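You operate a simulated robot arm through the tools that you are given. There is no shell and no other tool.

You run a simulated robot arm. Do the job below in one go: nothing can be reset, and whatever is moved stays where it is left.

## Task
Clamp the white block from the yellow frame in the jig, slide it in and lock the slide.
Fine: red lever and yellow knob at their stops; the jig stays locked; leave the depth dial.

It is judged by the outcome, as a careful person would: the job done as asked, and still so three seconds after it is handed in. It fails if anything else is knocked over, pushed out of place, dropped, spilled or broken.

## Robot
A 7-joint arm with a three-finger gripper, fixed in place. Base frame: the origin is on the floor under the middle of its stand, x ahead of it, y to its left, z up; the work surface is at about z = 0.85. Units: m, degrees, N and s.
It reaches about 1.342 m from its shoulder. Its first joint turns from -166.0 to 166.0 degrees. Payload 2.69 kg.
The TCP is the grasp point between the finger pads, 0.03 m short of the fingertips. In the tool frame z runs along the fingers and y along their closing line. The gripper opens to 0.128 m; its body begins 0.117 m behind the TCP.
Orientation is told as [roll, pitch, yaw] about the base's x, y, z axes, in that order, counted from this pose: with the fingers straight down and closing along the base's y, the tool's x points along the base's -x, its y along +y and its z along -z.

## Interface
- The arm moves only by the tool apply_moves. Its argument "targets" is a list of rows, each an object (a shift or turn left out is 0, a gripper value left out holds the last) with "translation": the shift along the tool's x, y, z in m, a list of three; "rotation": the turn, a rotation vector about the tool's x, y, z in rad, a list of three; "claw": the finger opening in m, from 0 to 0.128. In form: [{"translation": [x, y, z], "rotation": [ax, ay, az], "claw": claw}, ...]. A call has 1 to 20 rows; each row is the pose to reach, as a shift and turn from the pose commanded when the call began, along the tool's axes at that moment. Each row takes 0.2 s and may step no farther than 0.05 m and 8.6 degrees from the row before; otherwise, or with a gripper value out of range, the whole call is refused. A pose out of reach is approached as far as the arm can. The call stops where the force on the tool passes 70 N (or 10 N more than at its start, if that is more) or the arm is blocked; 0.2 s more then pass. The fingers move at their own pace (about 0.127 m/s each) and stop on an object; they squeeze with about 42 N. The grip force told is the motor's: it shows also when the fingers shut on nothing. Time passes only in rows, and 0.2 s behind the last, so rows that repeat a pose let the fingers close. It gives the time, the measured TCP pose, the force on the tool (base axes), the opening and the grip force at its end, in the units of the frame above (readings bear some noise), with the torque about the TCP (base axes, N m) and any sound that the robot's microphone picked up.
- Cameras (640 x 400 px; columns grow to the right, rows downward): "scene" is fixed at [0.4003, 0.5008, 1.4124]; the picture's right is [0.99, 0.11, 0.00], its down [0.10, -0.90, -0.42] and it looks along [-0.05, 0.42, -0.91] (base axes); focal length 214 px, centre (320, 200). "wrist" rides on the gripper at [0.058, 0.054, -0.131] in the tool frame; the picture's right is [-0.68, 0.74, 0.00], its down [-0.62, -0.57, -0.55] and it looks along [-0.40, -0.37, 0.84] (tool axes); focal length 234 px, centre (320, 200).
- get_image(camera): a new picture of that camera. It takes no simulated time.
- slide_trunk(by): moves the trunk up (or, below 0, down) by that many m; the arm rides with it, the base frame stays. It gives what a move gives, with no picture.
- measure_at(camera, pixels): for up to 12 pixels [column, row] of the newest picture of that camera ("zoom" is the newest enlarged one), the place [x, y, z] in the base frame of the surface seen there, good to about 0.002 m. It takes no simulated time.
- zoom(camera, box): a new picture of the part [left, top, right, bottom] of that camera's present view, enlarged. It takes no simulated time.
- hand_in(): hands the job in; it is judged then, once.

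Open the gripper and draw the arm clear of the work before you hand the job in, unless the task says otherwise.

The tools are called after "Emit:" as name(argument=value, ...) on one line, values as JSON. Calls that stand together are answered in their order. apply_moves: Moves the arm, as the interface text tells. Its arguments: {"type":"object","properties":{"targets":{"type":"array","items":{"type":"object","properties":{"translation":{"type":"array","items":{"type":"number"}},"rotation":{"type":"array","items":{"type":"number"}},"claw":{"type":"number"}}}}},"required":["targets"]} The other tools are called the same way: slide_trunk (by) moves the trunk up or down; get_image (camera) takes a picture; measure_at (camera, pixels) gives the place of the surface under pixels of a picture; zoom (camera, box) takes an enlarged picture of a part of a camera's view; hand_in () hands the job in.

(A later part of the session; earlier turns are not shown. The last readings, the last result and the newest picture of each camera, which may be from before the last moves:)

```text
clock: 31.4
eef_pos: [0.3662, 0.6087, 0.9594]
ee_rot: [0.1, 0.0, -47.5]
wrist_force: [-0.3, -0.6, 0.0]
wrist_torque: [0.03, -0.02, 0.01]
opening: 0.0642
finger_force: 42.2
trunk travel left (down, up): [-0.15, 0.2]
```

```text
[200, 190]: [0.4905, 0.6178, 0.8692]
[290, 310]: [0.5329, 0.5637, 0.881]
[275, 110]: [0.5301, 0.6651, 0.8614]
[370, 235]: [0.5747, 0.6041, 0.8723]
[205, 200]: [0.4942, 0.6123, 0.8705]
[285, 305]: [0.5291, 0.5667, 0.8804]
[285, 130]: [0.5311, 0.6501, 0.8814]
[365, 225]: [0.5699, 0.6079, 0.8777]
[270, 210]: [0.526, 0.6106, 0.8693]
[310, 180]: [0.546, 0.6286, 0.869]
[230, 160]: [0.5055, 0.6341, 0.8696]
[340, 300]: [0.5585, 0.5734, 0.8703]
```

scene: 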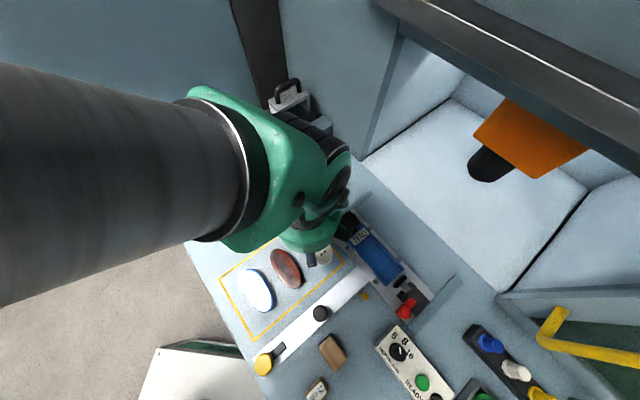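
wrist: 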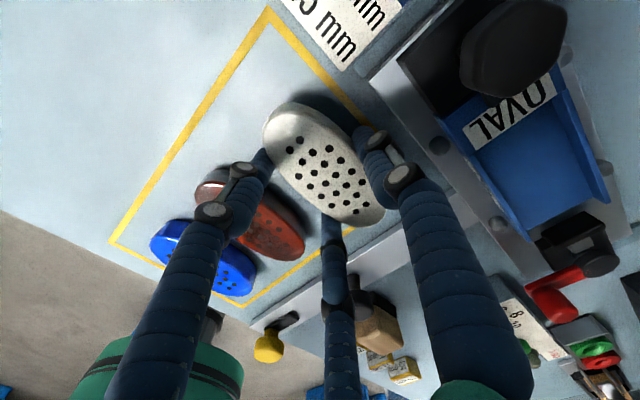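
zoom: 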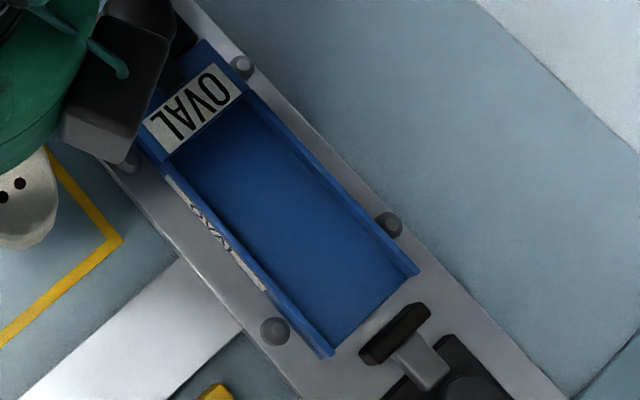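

Nest centre line is still u=(x+y)/√2≈0.805, step at v≈−0.111, pad at v≈0.011. I move the block above the nest with yaw −45.5°, TCP target (0.524,0.601).

Emit:
apply_moves(targets=[{"translation": [0, 0, -0.018], "claw": 0.04}, {"translation": [-0.0226, 0.0269, -0.018], "rotation": [0, 0, -0.009], "claw": 0.04}, {"translation": [-0.0453, 0.0538, -0.018], "rotation": [0, 0, -0.018], "claw": 0.04}, {"translation": [-0.068, 0.0807, -0.018], "rotation": [0, 0, -0.026], "claw": 0.04}, {"translation": [-0.0906, 0.1075, -0.018], "rotation": [0, 0, -0.035], "claw": 0.04}, {"translation": [-0.1123, 0.1111, -0.018], "rotation": [0, 0, -0.035], "claw": 0.04}, {"translation": [-0.1123, 0.1111, -0.018], "rotation": [0, 0, -0.035], "claw": 0.04}])

Emit:
get_image(camera="wrist")

Emit:
get_image(camera="scene")

```text
clock: 33.0
eef_pos: [0.5259, 0.6014, 0.9768]
ee_rot: [0.0, 0.0, -45.5]
wrist_force: [-0.8, 0.5, -1.1]
wrist_torque: [0.05, 0.03, -0.02]
opening: 0.0643
finger_force: 41.9
trunk travel left (down, up): [-0.15, 0.2]
```

```text
taken
```

wrist: 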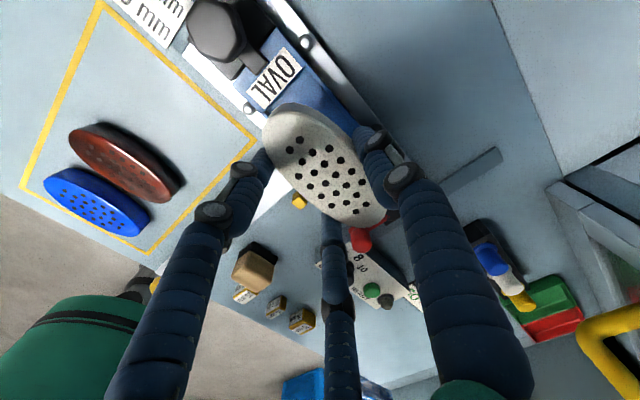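

```text
taken
```

scene: 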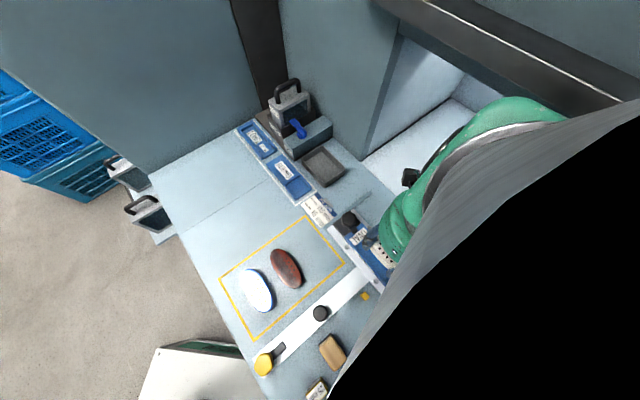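

The block is over the nest. I measure the block's holes and the nest in the same wrist view to check alignment.

Emit:
zoom(camera="wrist", box=[230, 30, 400, 230])

```text
2.00 times, centred on (315, 130) of wrist
```

zoom: 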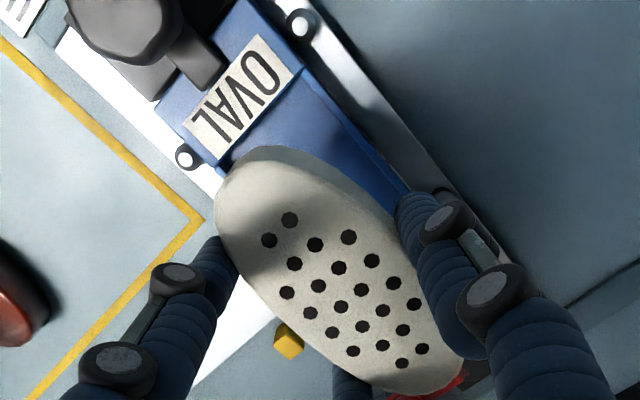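

Emit:
measure_at(camera="zoom", pixels=[[269, 240], [290, 219], [402, 363], [422, 348], [247, 118], [232, 150], [300, 68], [218, 200], [232, 160], [425, 390], [462, 355], [340, 170]])

```text
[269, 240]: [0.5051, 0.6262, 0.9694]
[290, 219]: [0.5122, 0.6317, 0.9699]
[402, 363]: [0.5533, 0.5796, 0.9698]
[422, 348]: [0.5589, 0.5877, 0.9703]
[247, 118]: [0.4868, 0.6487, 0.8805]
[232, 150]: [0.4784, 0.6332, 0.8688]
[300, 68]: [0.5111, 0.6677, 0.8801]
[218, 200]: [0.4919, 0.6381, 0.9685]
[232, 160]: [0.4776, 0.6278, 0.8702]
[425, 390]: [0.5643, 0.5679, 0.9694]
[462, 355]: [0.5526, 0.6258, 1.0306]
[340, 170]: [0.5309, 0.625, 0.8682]
```

Block pattern centre is at u≈0.805, v≈−0.052, axis about −44°, well aligned with the nest. I descend to just above the wall tops (TCP z≈0.912).

Emit:
apply_moves(targets=[{"translation": [0, -0.001, 0.02], "rotation": [0, 0, 0.01], "claw": 0.04}, {"translation": [0, -0.001, 0.04], "rotation": [0, 0, 0.01], "claw": 0.04}, {"translation": [0, -0.001, 0.054], "rotation": [0, 0, 0.01], "claw": 0.04}, {"translation": [0, -0.001, 0.061], "rotation": [0, 0, 0.01], "claw": 0.04}, {"translation": [0, -0.001, 0.065], "rotation": [0, 0, 0.01], "claw": 0.04}, {"translation": [0, -0.001, 0.065], "rotation": [0, 0, 0.01], "claw": 0.04}])

Emit:
get_image(camera="wrist")

Emit:
zoom(camera="wrist", box=[230, 50, 400, 250])

```text
clock: 34.4
eef_pos: [0.5243, 0.6018, 0.9131]
ee_rot: [0.0, 0.0, -46.2]
wrist_force: [-0.3, -0.6, -1.5]
wrist_torque: [-0.01, -0.01, -0.03]
opening: 0.0645
finger_force: 41.7
trunk travel left (down, up): [-0.15, 0.2]
```

```text
taken
```

wrist: 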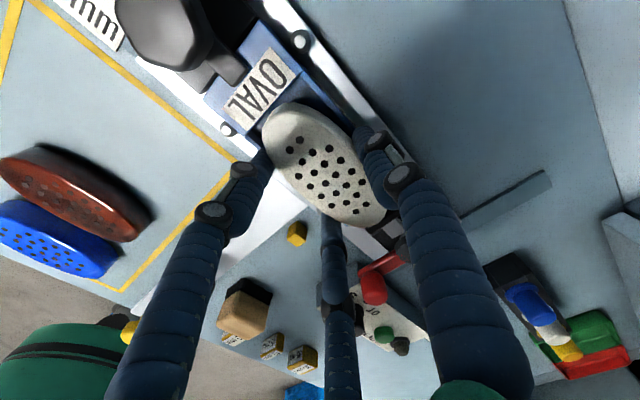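

```text
2.00 times, centred on (315, 150) of wrist
```

zoom: 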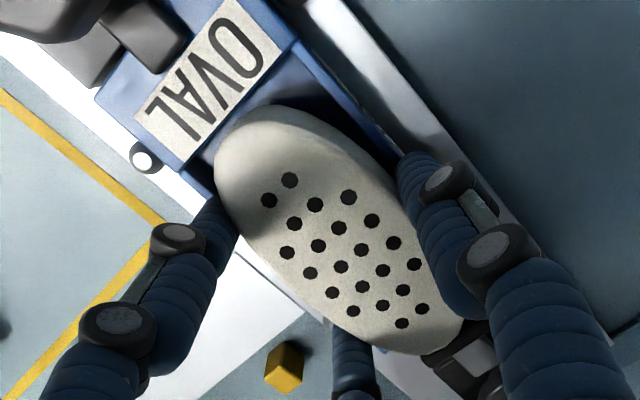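

Emit:
measure_at(camera="zoom", pixels=[[269, 200], [290, 180], [402, 323], [422, 308], [210, 165], [290, 45], [225, 140], [300, 105], [340, 120], [215, 180], [455, 335], [435, 350]])

```text
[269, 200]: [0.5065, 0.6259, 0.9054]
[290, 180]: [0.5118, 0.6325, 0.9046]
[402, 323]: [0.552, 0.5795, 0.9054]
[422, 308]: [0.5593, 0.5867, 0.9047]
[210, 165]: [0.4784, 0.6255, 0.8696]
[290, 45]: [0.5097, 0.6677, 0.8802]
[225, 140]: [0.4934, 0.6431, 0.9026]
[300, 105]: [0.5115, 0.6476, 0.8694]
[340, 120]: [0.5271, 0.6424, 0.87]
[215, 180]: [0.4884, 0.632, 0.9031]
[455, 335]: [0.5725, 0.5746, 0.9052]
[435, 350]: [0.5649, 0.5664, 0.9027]
```

Alignment is excellent (axis −44.8°, u 0.805). I lower 2 mm more and then open in small steps so the block settles onto the nest floor.

Emit:
apply_moves(targets=[{"translation": [0, 0, 0.0012], "claw": 0.04}, {"translation": [0, 0, 0.0025], "claw": 0.04}, {"translation": [0, 0, 0.0025], "claw": 0.063}, {"translation": [0, 0, 0.0025], "claw": 0.065}, {"translation": [0, 0, 0.0025], "claw": 0.067}, {"translation": [0, 0, 0.0025], "claw": 0.069}, {"translation": [0, 0, 0.0025], "claw": 0.072}, {"translation": [0, 0, 0.0025], "claw": 0.076}])

Emit:
zoom(camera="wrist", box=[230, 50, 400, 250])

```text
clock: 36.2
eef_pos: [0.5244, 0.6018, 0.9098]
ee_rot: [0.0, 0.0, -46.1]
wrist_force: [0.9, 0.9, -0.3]
wrist_torque: [0.03, -0.02, -0.02]
opening: 0.0763
finger_force: 0.0
trunk travel left (down, up): [-0.15, 0.2]
```

```text
2.00 times, centred on (315, 150) of wrist
```

zoom: 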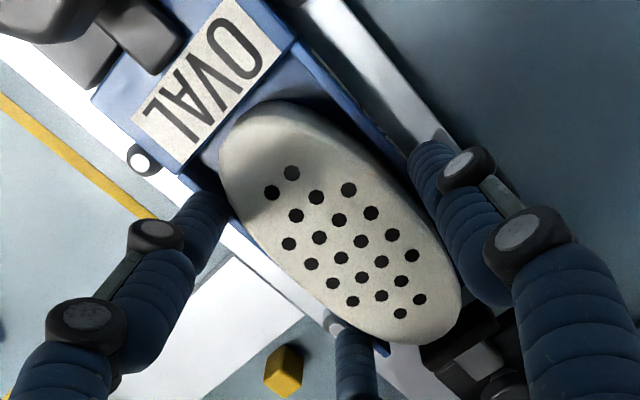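

The block seems settled in the nest. I measure its top height and position.

Emit:
measure_at(camera="zoom", pixels=[[271, 193], [292, 173], [400, 314], [420, 299], [350, 150], [300, 270], [230, 140], [440, 320], [330, 250], [360, 200], [290, 115], [400, 335]])

```text
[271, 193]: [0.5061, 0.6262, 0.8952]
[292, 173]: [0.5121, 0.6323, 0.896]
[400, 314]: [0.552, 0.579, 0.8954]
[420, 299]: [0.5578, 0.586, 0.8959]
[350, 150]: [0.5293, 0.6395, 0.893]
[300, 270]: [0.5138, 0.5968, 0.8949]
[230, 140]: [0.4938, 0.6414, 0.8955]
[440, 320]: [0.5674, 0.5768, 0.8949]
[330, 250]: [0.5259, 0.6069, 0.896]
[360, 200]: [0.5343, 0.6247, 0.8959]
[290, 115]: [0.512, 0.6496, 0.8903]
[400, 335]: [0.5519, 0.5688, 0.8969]
```

Top z≈0.8957 everywhere: the block lies flat in the nest (u≈0.805). I raise the gripper straight up with the fingers clear.

Emit:
apply_moves(targets=[{"translation": [0, 0, 0], "claw": 0.082}, {"translation": [0, 0, -0.01], "claw": 0.082}, {"translation": [0, 0, -0.03], "claw": 0.082}, {"translation": [0, 0, -0.07], "claw": 0.082}, {"translation": [0, 0, -0.11], "claw": 0.082}, {"translation": [0, 0, -0.13], "claw": 0.082}])

Emit:
get_image(camera="wrist")

Emit:
get_image(camera="scene")

```text
clock: 37.6
eef_pos: [0.525, 0.602, 1.0382]
ee_rot: [0.0, 0.0, -46.1]
wrist_force: [0.1, -0.5, 0.0]
wrist_torque: [0.04, 0.0, -0.01]
opening: 0.0821
finger_force: 0.0
trunk travel left (down, up): [-0.15, 0.2]
```

```text
taken
```

wrist: 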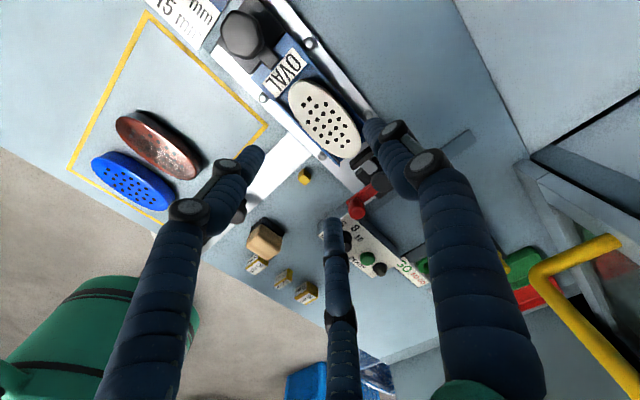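

```text
taken
```

scene: 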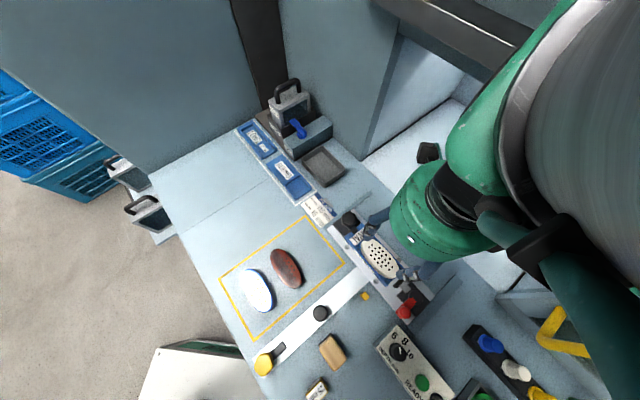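

The white block sits in the OVAL nest. I check the beam's geometry relative to the arm and measure the block's ends versus step and pad.

Emit:
measure_at(camera="scene", pixels=[[430, 5], [450, 20], [470, 40], [490, 60], [480, 70], [440, 45], [460, 55], [410, 30], [500, 20], [420, 150], [455, 160], [560, 60]])

Emit:
zoom(camera="scene", box=[335, 205, 435, 330])

```text
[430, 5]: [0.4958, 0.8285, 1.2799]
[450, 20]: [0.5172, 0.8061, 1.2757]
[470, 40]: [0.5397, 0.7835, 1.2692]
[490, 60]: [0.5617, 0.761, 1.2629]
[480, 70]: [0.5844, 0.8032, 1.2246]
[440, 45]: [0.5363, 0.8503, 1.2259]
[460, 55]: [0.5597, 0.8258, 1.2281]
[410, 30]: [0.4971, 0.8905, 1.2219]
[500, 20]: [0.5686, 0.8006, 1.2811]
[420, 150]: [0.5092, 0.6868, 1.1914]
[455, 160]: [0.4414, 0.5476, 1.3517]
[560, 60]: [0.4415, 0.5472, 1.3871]
```

```text
3.20 times, centred on (385, 268) of scene
```

zoom: 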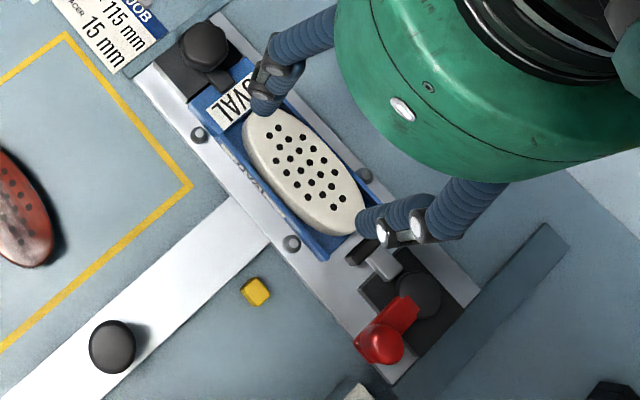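

The beam's underside is at z≈1.222, front face u≈0.936; the arm comes from the base side, so working near u≤0.82 is clear. I move above the red knob with the fingers at 0.045 and descend around it.

Emit:
apply_moves(targets=[{"translation": [-0.038, -0.0121, 0], "claw": 0.06}, {"translation": [-0.0752, -0.0243, 0], "claw": 0.045}, {"translation": [-0.1128, -0.0364, 0], "claw": 0.045}, {"translation": [-0.1128, -0.0364, 0.03], "claw": 0.045}, {"translation": [-0.1128, -0.0364, 0.06], "claw": 0.045}, {"translation": [-0.1128, -0.0364, 0.06], "claw": 0.045}])

Emit:
get_image(camera="wrist")

Emit:
zoom(camera="scene", box=[335, 205, 455, 340])

```text
clock: 39.0
eef_pos: [0.5773, 0.4962, 0.98]
ee_rot: [0.0, 0.0, -46.1]
wrist_force: [0.4, -0.4, -0.1]
wrist_torque: [-0.05, 0.02, -0.04]
opening: 0.0451
finger_force: 0.1
trunk travel left (down, up): [-0.15, 0.2]
```

```text
taken
```

wrist: 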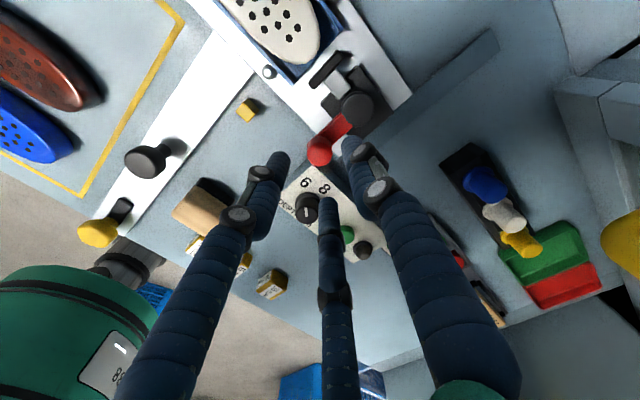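

```text
2.96 times, centred on (395, 272) of scene
```

zoom: 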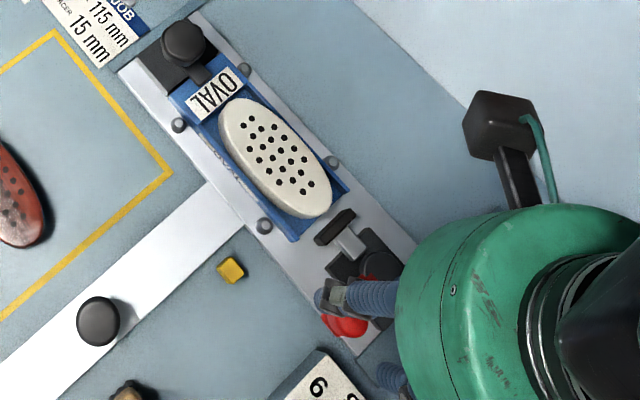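

The red knob is centred (wrist 320,150). I descend to z≈0.932 and cage it.

Emit:
apply_moves(targets=[{"translation": [0, 0, 0.02], "claw": 0.045}, {"translation": [0, 0, 0.04], "claw": 0.045}, {"translation": [0, 0, 0.049], "claw": 0.045}, {"translation": [0, 0, 0.049], "claw": 0.03}, {"translation": [0, 0, 0.049], "claw": 0.02}, {"translation": [0, 0, 0.049], "claw": 0.02}])

Emit:
get_image(camera="wrist")

```text
clock: 40.4
eef_pos: [0.5773, 0.4968, 0.9312]
ee_rot: [0.0, -0.1, -46.1]
wrist_force: [1.4, -2.9, 0.1]
wrist_torque: [-0.04, -0.13, -0.03]
opening: 0.0216
finger_force: 45.5
trunk travel left (down, up): [-0.15, 0.2]
```

```text
taken
```

wrist: 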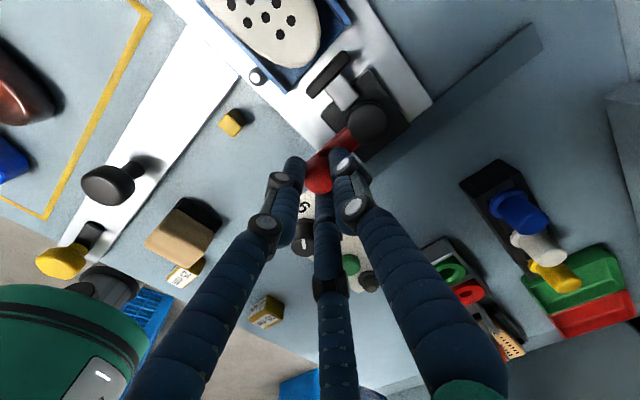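

The knob is firmly gripped (0.0216, 45 N). I swing the lever along its arc toward closing while turning the wrist with it, first 40°.

Emit:
apply_moves(targets=[{"translation": [-0.0061, 0.0005, 0], "rotation": [0, 0, -0.1396], "claw": 0.01}, {"translation": [-0.012, 0.0019, 0], "rotation": [0, 0, -0.2793], "claw": 0.01}, {"translation": [-0.0177, 0.0041, 0], "rotation": [0, 0, -0.4189], "claw": 0.01}, {"translation": [-0.0231, 0.0071, 0], "rotation": [0, 0, -0.5585], "claw": 0.01}, {"translation": [-0.0279, 0.0108, 0], "rotation": [0, 0, -0.698], "claw": 0.01}, {"translation": [-0.0279, 0.0108, 0], "rotation": [0, 0, -0.698], "claw": 0.01}])

Emit:
get_image(camera="wrist")

Emit:
zoom(camera="scene", box=[335, 205, 455, 340])

```text
clock: 41.8
eef_pos: [0.6034, 0.4822, 0.9321]
ee_rot: [0.0, 0.0, -6.1]
wrist_force: [5.9, -9.2, 5.9]
wrist_torque: [-0.33, -0.16, -0.33]
opening: 0.022
finger_force: 45.2
trunk travel left (down, up): [-0.15, 0.2]
```

```text
taken
```

wrist: 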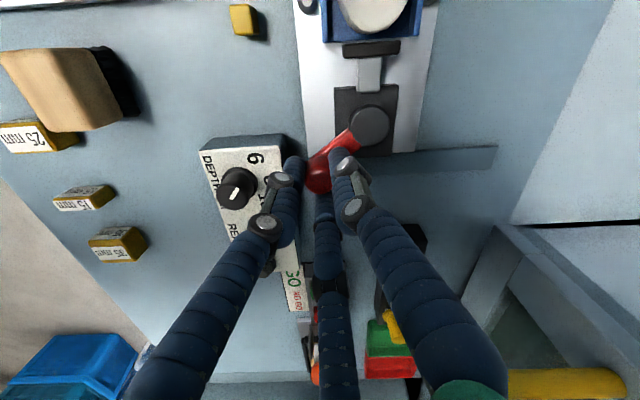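

```text
2.96 times, centred on (395, 272) of scene
```

zoom: 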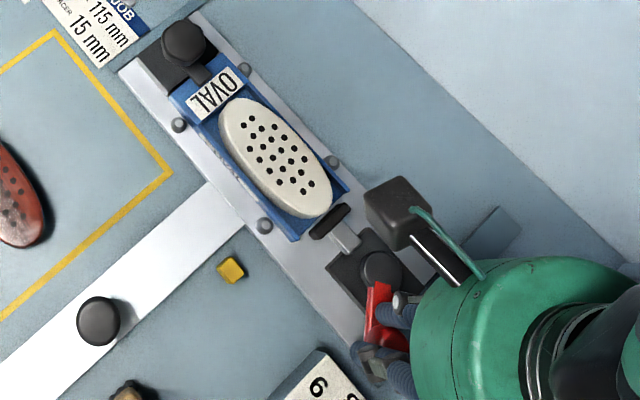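

The carriage held still; the lever is at ~40° and the pad nears the block. I continue to ~64°.

Emit:
apply_moves(targets=[{"translation": [-0.0061, 0.0005, 0], "rotation": [0, 0, -0.1396], "claw": 0.01}, {"translation": [-0.012, 0.0019, 0], "rotation": [0, 0, -0.2793], "claw": 0.01}, {"translation": [-0.0177, 0.0041, 0], "rotation": [0, 0, -0.4189], "claw": 0.01}, {"translation": [-0.0177, 0.0041, 0], "rotation": [0, 0, -0.4189], "claw": 0.01}])

Emit:
get_image(camera="wrist")

Emit:
zoom(camera="scene", box=[335, 205, 455, 340])

```text
clock: 42.8
eef_pos: [0.6233, 0.4834, 0.9317]
ee_rot: [-0.1, 0.0, 18.0]
wrist_force: [12.2, -19.1, 3.1]
wrist_torque: [-0.59, -0.63, -0.27]
opening: 0.0219
finger_force: 44.8
trunk travel left (down, up): [-0.15, 0.2]
```

```text
taken
```

wrist: 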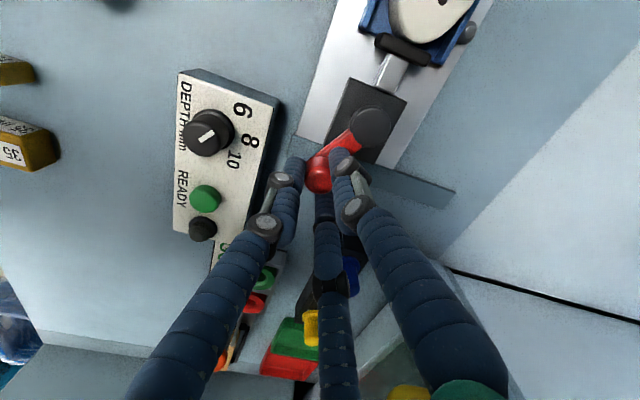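

```text
2.96 times, centred on (395, 272) of scene
```

zoom: 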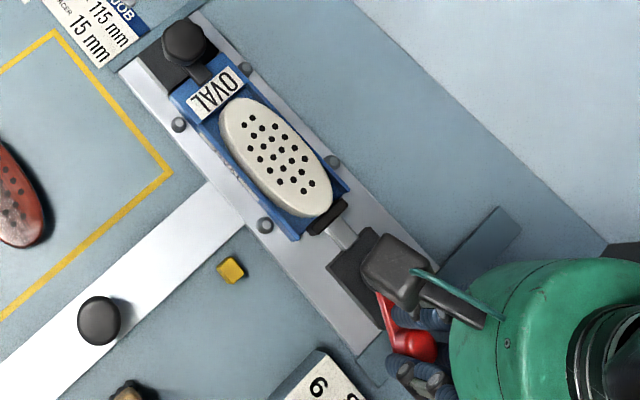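

Lever ~64°, the pad is just reaching the block; the 22 N is mostly radial, so I relax the radius ~1.5 mm outward and continue toward ~80°.

Emit:
apply_moves(targets=[{"translation": [-0.0033, -0.0003, 0], "rotation": [0, 0, -0.07], "claw": 0.01}, {"translation": [-0.0065, -0.0003, 0], "rotation": [0, 0, -0.1396], "claw": 0.01}, {"translation": [-0.0095, 0.0001, 0], "rotation": [0, 0, -0.21], "claw": 0.01}, {"translation": [-0.0095, 0.0001, 0], "rotation": [0, 0, -0.21], "claw": 0.01}])

Emit:
zoom(camera="wrist", box=[260, 0, 500, 200])

Emit:
zoom(camera="scene", box=[335, 205, 455, 340])

```text
clock: 43.8
eef_pos: [0.6315, 0.4868, 0.9311]
ee_rot: [0.0, 0.0, 29.9]
wrist_force: [12.9, -20.7, 3.5]
wrist_torque: [-0.65, -0.33, -0.13]
opening: 0.0215
finger_force: 45.3
trunk travel left (down, up): [-0.15, 0.2]
```

```text
2.00 times, centred on (380, 100) of wrist
```

zoom: 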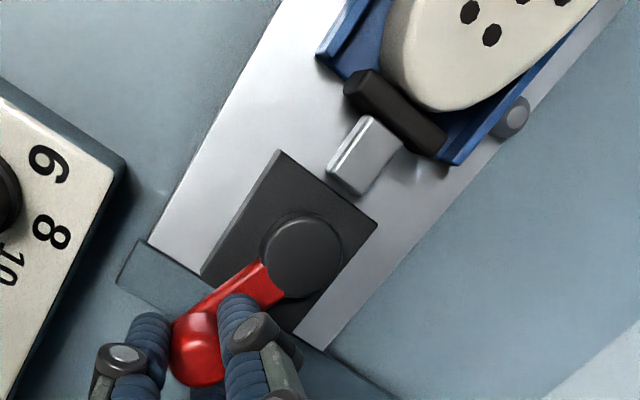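

```text
2.96 times, centred on (395, 272) of scene
```

zoom: 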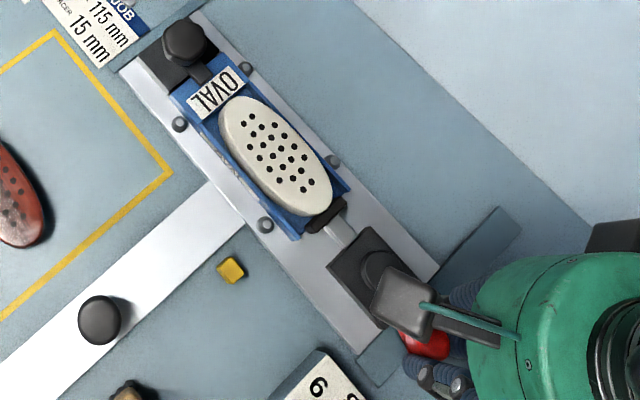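

Emit:
apply_moves(targets=[{"translation": [-0.0015, -0.0015, 0], "rotation": [0, 0, 0], "claw": 0.01}, {"translation": [-0.0045, -0.0015, 0], "rotation": [0, 0, -0.07], "claw": 0.01}, {"translation": [-0.008, -0.0014, 0], "rotation": [0, 0, -0.14], "claw": 0.01}, {"translation": [-0.008, -0.0014, 0], "rotation": [0, 0, -0.14], "claw": 0.01}])

Emit:
zoom(camera="wrist", box=[260, 0, 500, 200])

Emit:
zoom(camera="scene", box=[335, 205, 455, 340])

```text
clock: 44.8
eef_pos: [0.6388, 0.4911, 0.9305]
ee_rot: [0.0, 0.0, 37.9]
wrist_force: [-2.6, -2.3, 6.0]
wrist_torque: [0.04, 0.21, 0.2]
opening: 0.0221
finger_force: 44.4
trunk travel left (down, up): [-0.15, 0.2]
```

```text
2.00 times, centred on (380, 100) of wrist
```

zoom: 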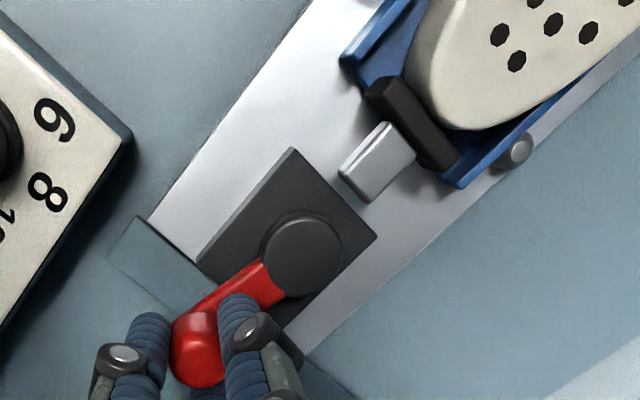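

```text
2.96 times, centred on (395, 272) of scene
```

zoom: 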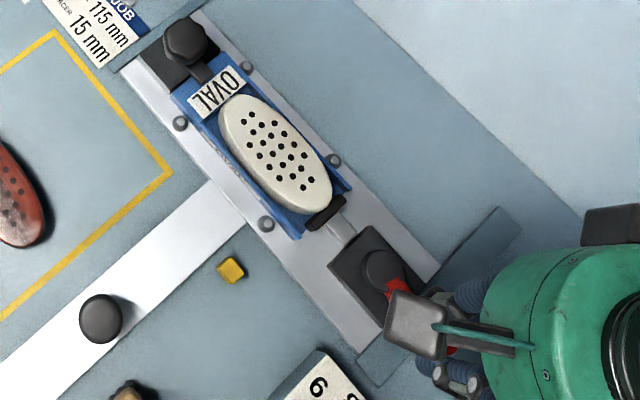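

Emit:
measure_at(camera="zoom", pixels=[[383, 270], [188, 120], [395, 285], [320, 222], [335, 205], [310, 215], [325, 195], [100, 317], [265, 225], [328, 160], [180, 122], [228, 90]])

Emit:
zoom(camera="wrist", box=[280, 80, 420, 200])

```text
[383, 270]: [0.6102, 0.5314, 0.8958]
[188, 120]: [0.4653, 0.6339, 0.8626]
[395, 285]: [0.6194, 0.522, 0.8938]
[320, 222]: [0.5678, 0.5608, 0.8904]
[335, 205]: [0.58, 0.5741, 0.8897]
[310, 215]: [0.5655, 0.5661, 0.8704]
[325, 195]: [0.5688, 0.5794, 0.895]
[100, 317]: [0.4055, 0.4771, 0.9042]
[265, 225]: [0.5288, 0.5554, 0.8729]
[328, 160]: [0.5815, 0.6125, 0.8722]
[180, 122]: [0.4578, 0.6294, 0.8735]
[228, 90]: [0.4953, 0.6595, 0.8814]
```

```text
3.33 times, centred on (350, 140) of wrist
```

zoom: 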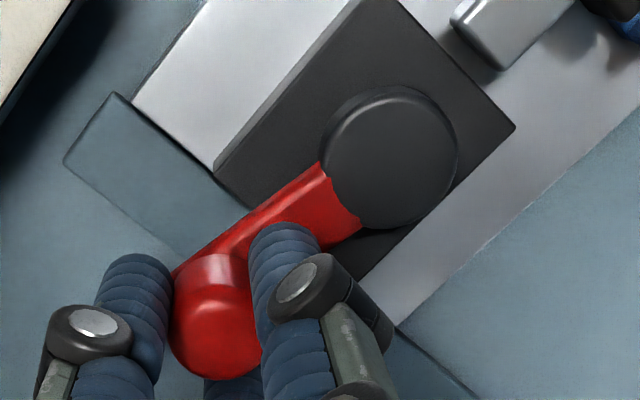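

The lever is near 77–80°, carriage nearly unmoved. I push another ~4 mm along the tangent to see whether it still turns or has reached its stop.

Emit:
apply_moves(targets=[{"translation": [-0.002, 0.0002, 0], "rotation": [0, 0, -0.04], "claw": 0.01}, {"translation": [-0.004, 0.0006, 0], "rotation": [0, 0, -0.08], "claw": 0.01}, {"translation": [-0.004, 0.0006, 0], "rotation": [0, 0, -0.08], "claw": 0.01}])

Emit:
zoom(camera="wrist", box=[280, 80, 420, 200])

Emit:
zoom(camera="scene", box=[335, 205, 455, 340])

```text
clock: 45.6
eef_pos: [0.6412, 0.4935, 0.9314]
ee_rot: [0.0, 0.1, 42.6]
wrist_force: [-2.9, -2.8, 3.9]
wrist_torque: [0.11, 0.01, -0.14]
opening: 0.0217
finger_force: 45.0
trunk travel left (down, up): [-0.15, 0.2]
```

```text
3.33 times, centred on (350, 140) of wrist
```

zoom: 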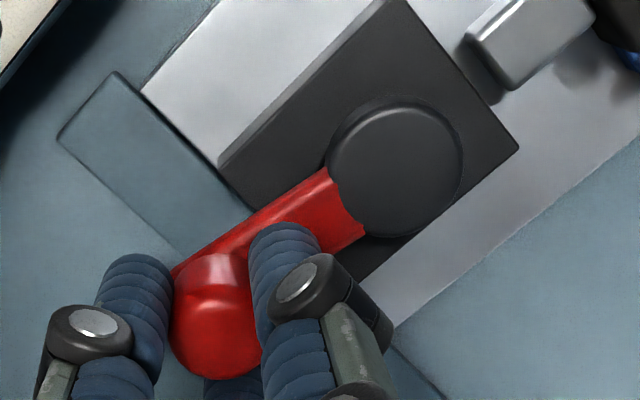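

```text
2.96 times, centred on (395, 272) of scene
```

zoom: 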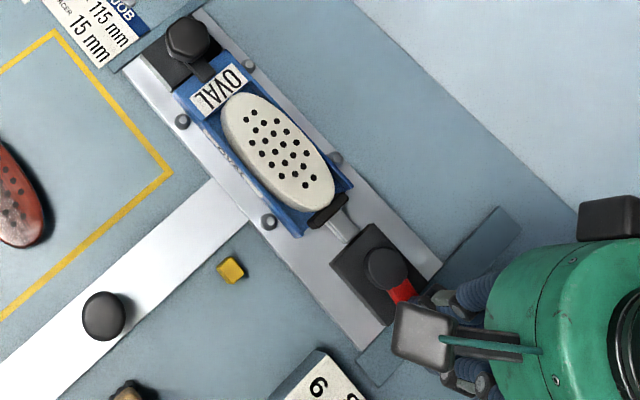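

The carriage slid ~3 mm with ~4 N while the lever hardly turned, so it is either at its stop or stalled on friction. I check the gaps at the pad and at the step.

Emit:
zoom(camera="scene", box=[395, 250, 425, 290])

Emit:
zoom(camera="scene", box=[385, 255, 425, 290])

Emit:
zoom(camera="scene", box=[355, 220, 395, 255])

```text
10.00 times, centred on (410, 270) of scene
```

zoom: 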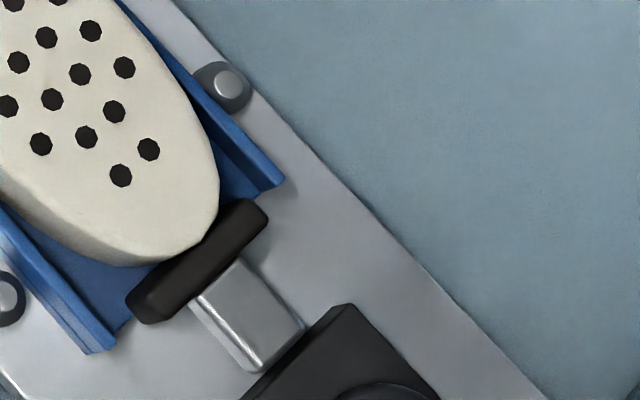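

```text
11.43 times, centred on (405, 272) of scene
```

zoom: 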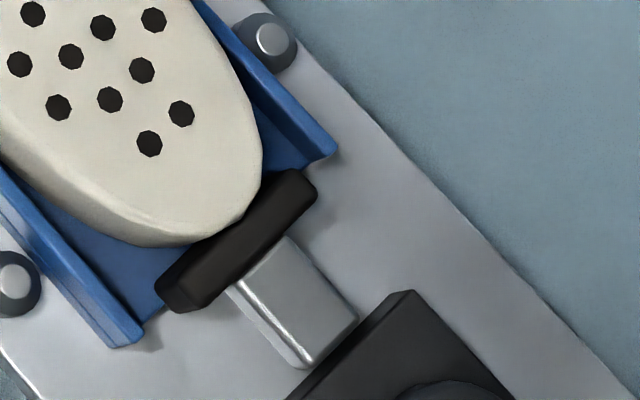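

```text
11.43 times, centred on (375, 238) of scene
```

zoom: 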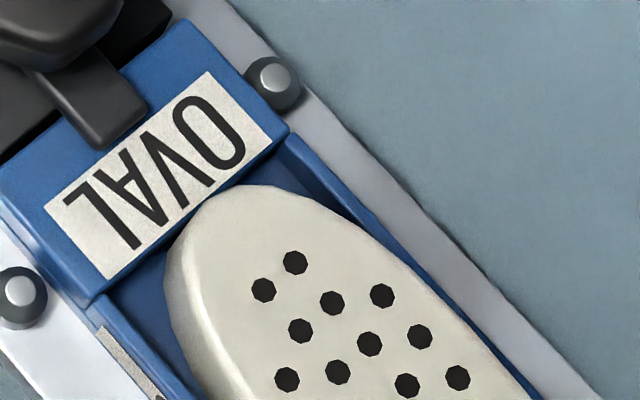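

Emit:
measure_at(camera="zoom", pixels=[[205, 198], [225, 190], [190, 215], [235, 188], [155, 245], [210, 195], [245, 165], [120, 275], [263, 290], [295, 262], [458, 378], [406, 386]])

Emit:
zoom(camera="scene", box=[385, 255, 425, 290])

```text
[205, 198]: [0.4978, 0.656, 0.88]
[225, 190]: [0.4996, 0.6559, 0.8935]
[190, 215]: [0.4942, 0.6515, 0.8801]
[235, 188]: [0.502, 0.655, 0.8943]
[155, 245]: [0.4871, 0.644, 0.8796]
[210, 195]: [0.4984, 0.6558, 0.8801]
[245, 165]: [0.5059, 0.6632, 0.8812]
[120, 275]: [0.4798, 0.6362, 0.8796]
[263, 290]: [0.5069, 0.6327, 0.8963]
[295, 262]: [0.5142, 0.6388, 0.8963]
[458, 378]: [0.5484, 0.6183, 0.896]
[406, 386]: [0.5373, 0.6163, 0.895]
```

```text
11.43 times, centred on (405, 272) of scene
```

zoom: 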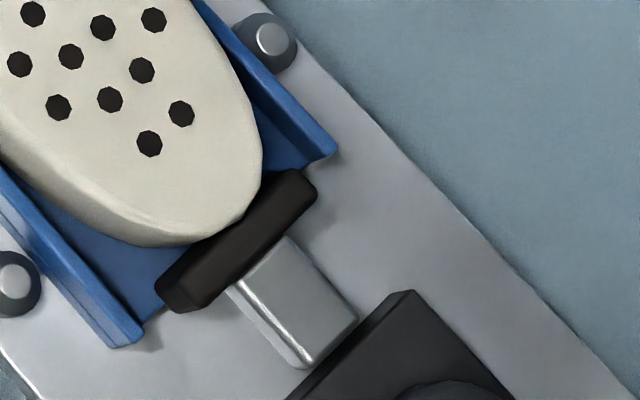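

The block end is now against the step (v≈−0.1105 vs −0.111) and the pad touches the other end, so it is clamped with the lever at ~78–80°. I release the knob, rise, and check that the lever stays.

Emit:
apply_moves(targets=[{"claw": 0.03}, {"claw": 0.045}, {"claw": 0.045}, {"translation": [0, 0, -0.02], "claw": 0.045}, {"translation": [0, 0, -0.05], "claw": 0.045}, {"translation": [0, 0, -0.09], "claw": 0.06}, {"translation": [0, 0, -0.1], "claw": 0.06}])

Emit:
get_image(camera="wrist")

Emit:
zoom(camera="scene", box=[335, 205, 455, 340])

Emit:
get_image(camera="scene")

```text
clock: 47.2
eef_pos: [0.6413, 0.4939, 1.0313]
ee_rot: [0.1, 0.0, 42.5]
wrist_force: [0.4, -0.4, 0.8]
wrist_torque: [0.0, 0.0, 0.03]
opening: 0.0604
finger_force: 0.1
trunk travel left (down, up): [-0.15, 0.2]
```

```text
taken
```

wrist: 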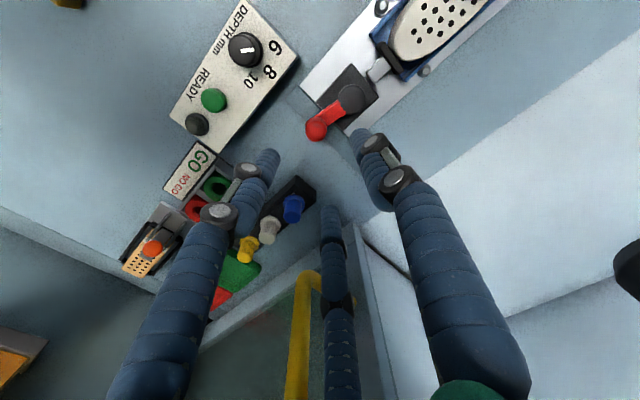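

```text
2.96 times, centred on (395, 272) of scene
```

zoom: 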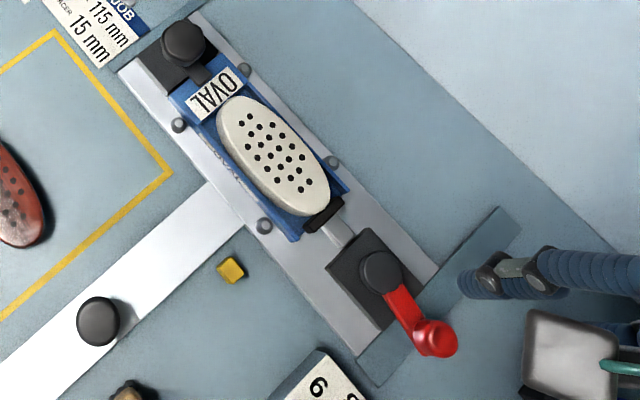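

```text
taken
```

scene: 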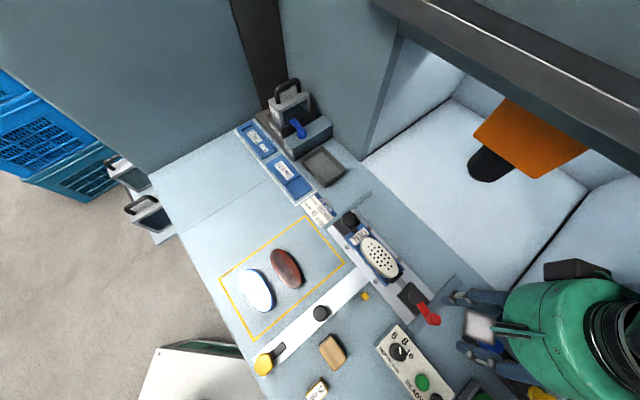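

The lever stays closed and the block is held. I measure the lever's angle and the present geometry precisely with a tight zoom.

Emit:
zoom(camera="scene", box=[395, 275, 445, 325])

```text
8.00 times, centred on (420, 300) of scene
```

zoom: 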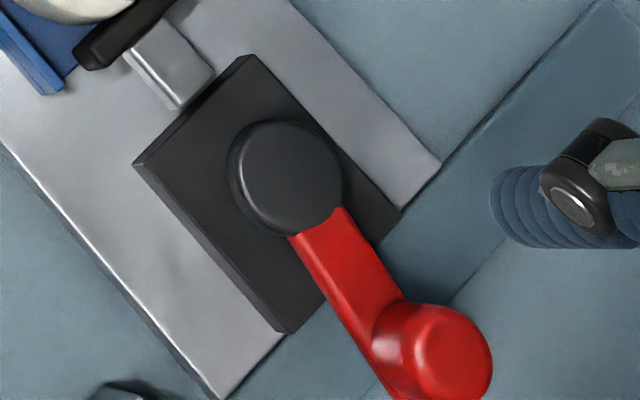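

Lever ≈ 80° (same angle as its stop in the empty test). Now to the black slide handle: I check its centre and nearby brush edge and peg, and move above it.

Emit:
zoom(camera="scene", box=[295, 285, 375, 370])

Emit:
apply_moves(targets=[{"translation": [0.031, 0.0246, 0], "claw": 0.06}, {"translation": [0.0621, 0.0493, 0], "claw": 0.06}, {"translation": [0.0932, 0.0739, 0], "claw": 0.06}, {"translation": [0.1243, 0.0985, 0], "claw": 0.06}, {"translation": [0.1553, 0.1232, 0], "rotation": [0, 0, -0.02], "claw": 0.06}, {"translation": [0.1864, 0.1478, 0], "rotation": [0, 0, -0.04], "claw": 0.06}, {"translation": [0.1864, 0.1478, 0.02], "rotation": [0, 0, -0.04], "claw": 0.055}])

Emit:
get_image(camera="wrist")

```text
4.71 times, centred on (335, 328) of scene
```

zoom: 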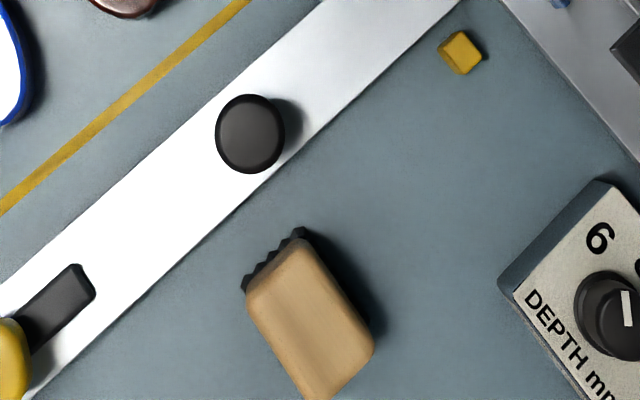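

```text
clock: 48.8
eef_pos: [0.4037, 0.4771, 1.0113]
ee_rot: [-0.1, -0.1, 44.8]
wrist_force: [-0.6, 0.3, 0.9]
wrist_torque: [0.0, -0.07, -0.04]
opening: 0.0553
finger_force: 0.0
trunk travel left (down, up): [-0.15, 0.2]
```

```text
taken
```

wrist: 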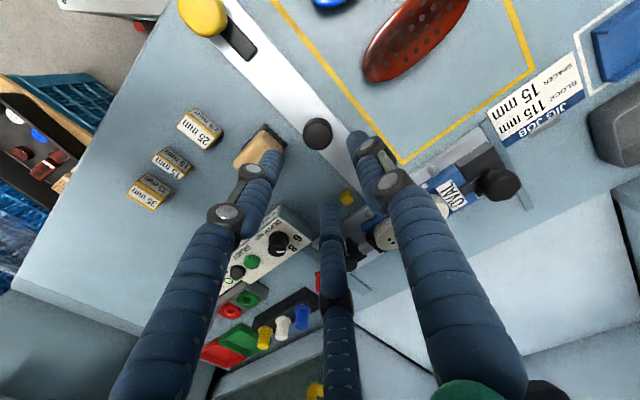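

Emit:
zoom(camera="wrist", box=[270, 90, 370, 180])

```text
4.44 times, centred on (320, 135) of wrist
```

zoom: 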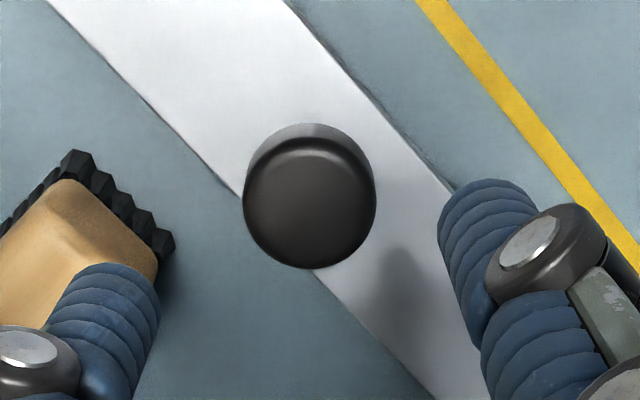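

Emit:
measure_at(camera="zoom", pixels=[[310, 205], [250, 205], [372, 205], [310, 160], [310, 260], [310, 130], [170, 240], [130, 225], [80, 160], [60, 220], [230, 190], [440, 180]])

```text
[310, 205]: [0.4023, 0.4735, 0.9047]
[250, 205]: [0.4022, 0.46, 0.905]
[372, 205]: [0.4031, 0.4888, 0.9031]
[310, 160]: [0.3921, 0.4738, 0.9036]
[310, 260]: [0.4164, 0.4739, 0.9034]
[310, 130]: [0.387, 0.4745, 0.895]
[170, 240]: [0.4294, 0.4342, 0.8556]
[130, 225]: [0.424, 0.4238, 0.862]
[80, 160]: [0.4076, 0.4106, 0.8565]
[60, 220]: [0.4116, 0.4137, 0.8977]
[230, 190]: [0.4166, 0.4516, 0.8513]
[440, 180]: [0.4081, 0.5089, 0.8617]
```

Handle head centre is (0.4025,0.4742), radius ~14.5 mm, brush is clear of the fingers. I descend around the handle (tips above the bar at z≈0.878) and close on it.

Emit:
apply_moves(targets=[{"translation": [0.0029, -0.0012, 0.03], "claw": 0.05}, {"translation": [0.0029, -0.0012, 0.07], "claw": 0.05}, {"translation": [0.0029, -0.0012, 0.095], "claw": 0.05}, {"translation": [0.0029, -0.0012, 0.104], "claw": 0.05}, {"translation": [0.0029, -0.0012, 0.104], "claw": 0.04}, {"translation": [0.0029, -0.0012, 0.104], "claw": 0.03}, {"translation": [0.0029, -0.0012, 0.104], "claw": 0.02}, {"translation": [0.0029, -0.0012, 0.104], "claw": 0.02}])

Emit:
get_image(camera="wrist")

Emit:
get_image(camera="scene")

```text
clock: 50.6
eef_pos: [0.4032, 0.4749, 0.9074]
ee_rot: [0.0, 0.0, 44.8]
wrist_force: [7.4, 1.4, -3.5]
wrist_torque: [0.06, -0.19, 0.07]
opening: 0.0314
finger_force: 8.7
trunk travel left (down, up): [-0.15, 0.2]
```

```text
taken
```

wrist: 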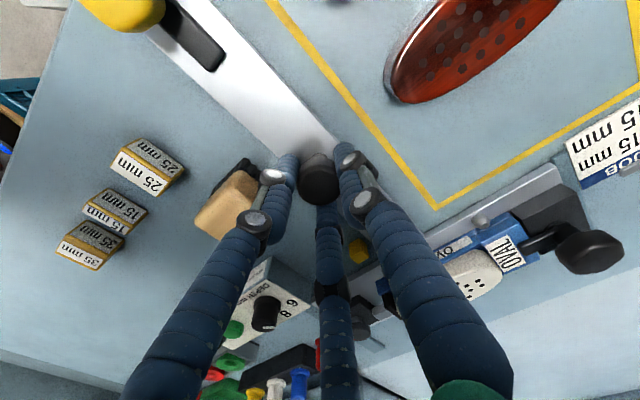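

```text
taken
```

scene: 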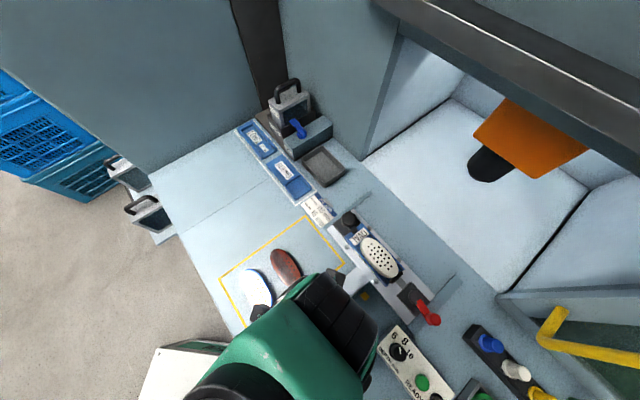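

The handle is gripped (0.031). I push the slide inward along the bar in steps, first 60 mm.

Emit:
apply_moves(targets=[{"translation": [-0.01, 0, 0], "claw": 0.02}, {"translation": [-0.02, 0, 0], "claw": 0.02}, {"translation": [-0.03, 0, 0], "claw": 0.02}, {"translation": [-0.04, 0, 0], "claw": 0.02}, {"translation": [-0.05, 0, 0], "claw": 0.02}, {"translation": [-0.06, 0, 0], "claw": 0.02}, {"translation": [-0.06, 0, 0], "claw": 0.02}])

Emit:
get_image(camera="wrist")

Emit:
get_image(camera="scene")

```text
clock: 52.2
eef_pos: [0.4442, 0.5161, 0.9069]
ee_rot: [0.1, -0.1, 44.8]
wrist_force: [-6.3, 6.9, 10.3]
wrist_torque: [0.46, 0.04, 0.01]
opening: 0.0301
finger_force: 45.2
trunk travel left (down, up): [-0.15, 0.2]
```

```text
taken
```

wrist: 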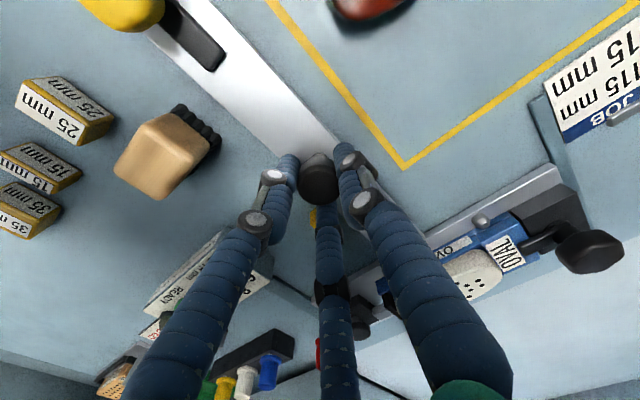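

```text
taken
```

scene: 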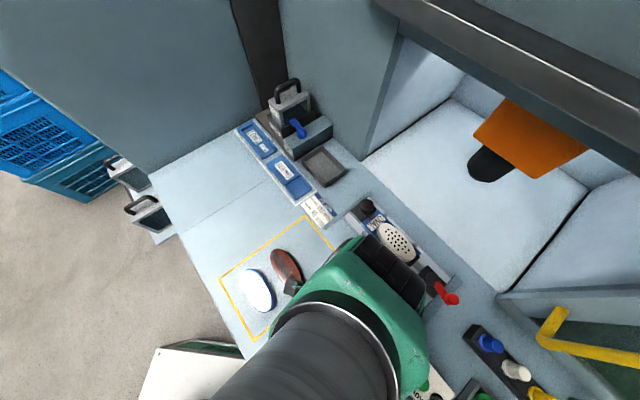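

The slide, jig and block moved in together 58 mm. I continue in smaller steps toward the inner stop.

Emit:
apply_moves(targets=[{"translation": [-0.01, 0, 0], "claw": 0.02}, {"translation": [-0.02, 0, 0], "claw": 0.02}, {"translation": [-0.028, 0, 0], "claw": 0.02}, {"translation": [-0.028, 0, 0], "claw": 0.02}])

Emit:
get_image(camera="scene")

```text
clock: 53.2
eef_pos: [0.4655, 0.5359, 0.9065]
ee_rot: [0.0, -0.1, 44.8]
wrist_force: [-5.2, 5.4, 12.1]
wrist_torque: [0.11, 0.05, -0.03]
opening: 0.0307
finger_force: 45.1
trunk travel left (down, up): [-0.15, 0.2]
```

```text
taken
```

scene: 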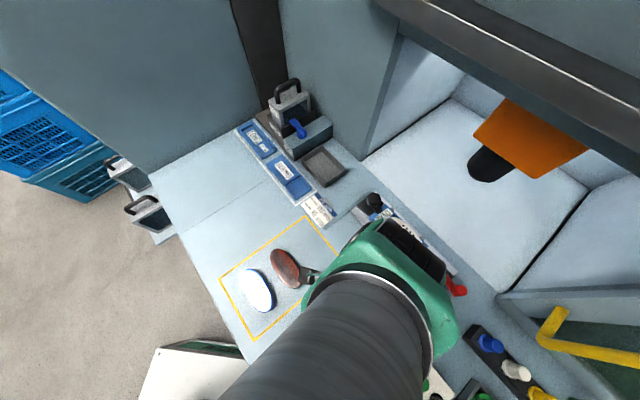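

No inner stop yet at ~87 mm. I go on in 5 mm steps, watching the force.

Emit:
apply_moves(targets=[{"translation": [-0.005, 0, 0], "claw": 0.02}, {"translation": [-0.01, 0, 0], "claw": 0.02}, {"translation": [-0.015, 0, 0], "claw": 0.02}, {"translation": [-0.015, 0, 0], "claw": 0.02}])

Emit:
get_image(camera="wrist")

```text
clock: 54.2
eef_pos: [0.4756, 0.5466, 0.9076]
ee_rot: [-0.1, 0.0, 44.9]
wrist_force: [-6.6, 5.5, 9.0]
wrist_torque: [0.03, 0.21, -0.03]
opening: 0.0305
finger_force: 45.2
trunk travel left (down, up): [-0.15, 0.2]
```

```text
taken
```

wrist: 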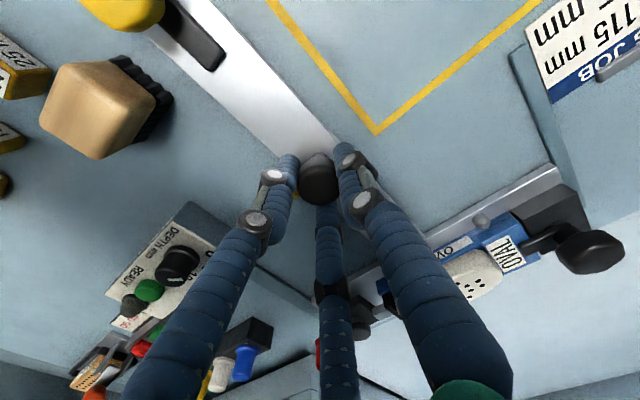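

The handle is now level with the yellow peg (102 mm of travel) and still moves freely; I take a scene check of the jig relative to the enclosure before going further.

Emit:
get_image(camera="scene")

Emit:
zoom(camera="scene", box=[340, 170, 520, 310])

```text
taken
```

scene: 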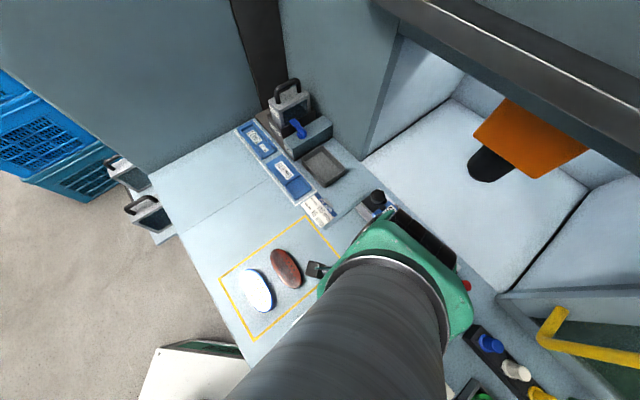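

```text
2.86 times, centred on (430, 240) of scene
```

zoom: 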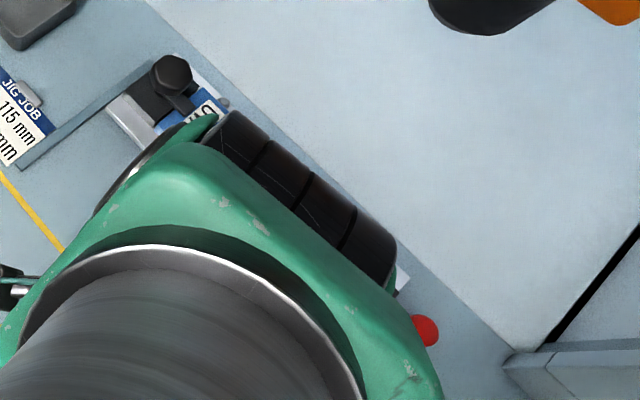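

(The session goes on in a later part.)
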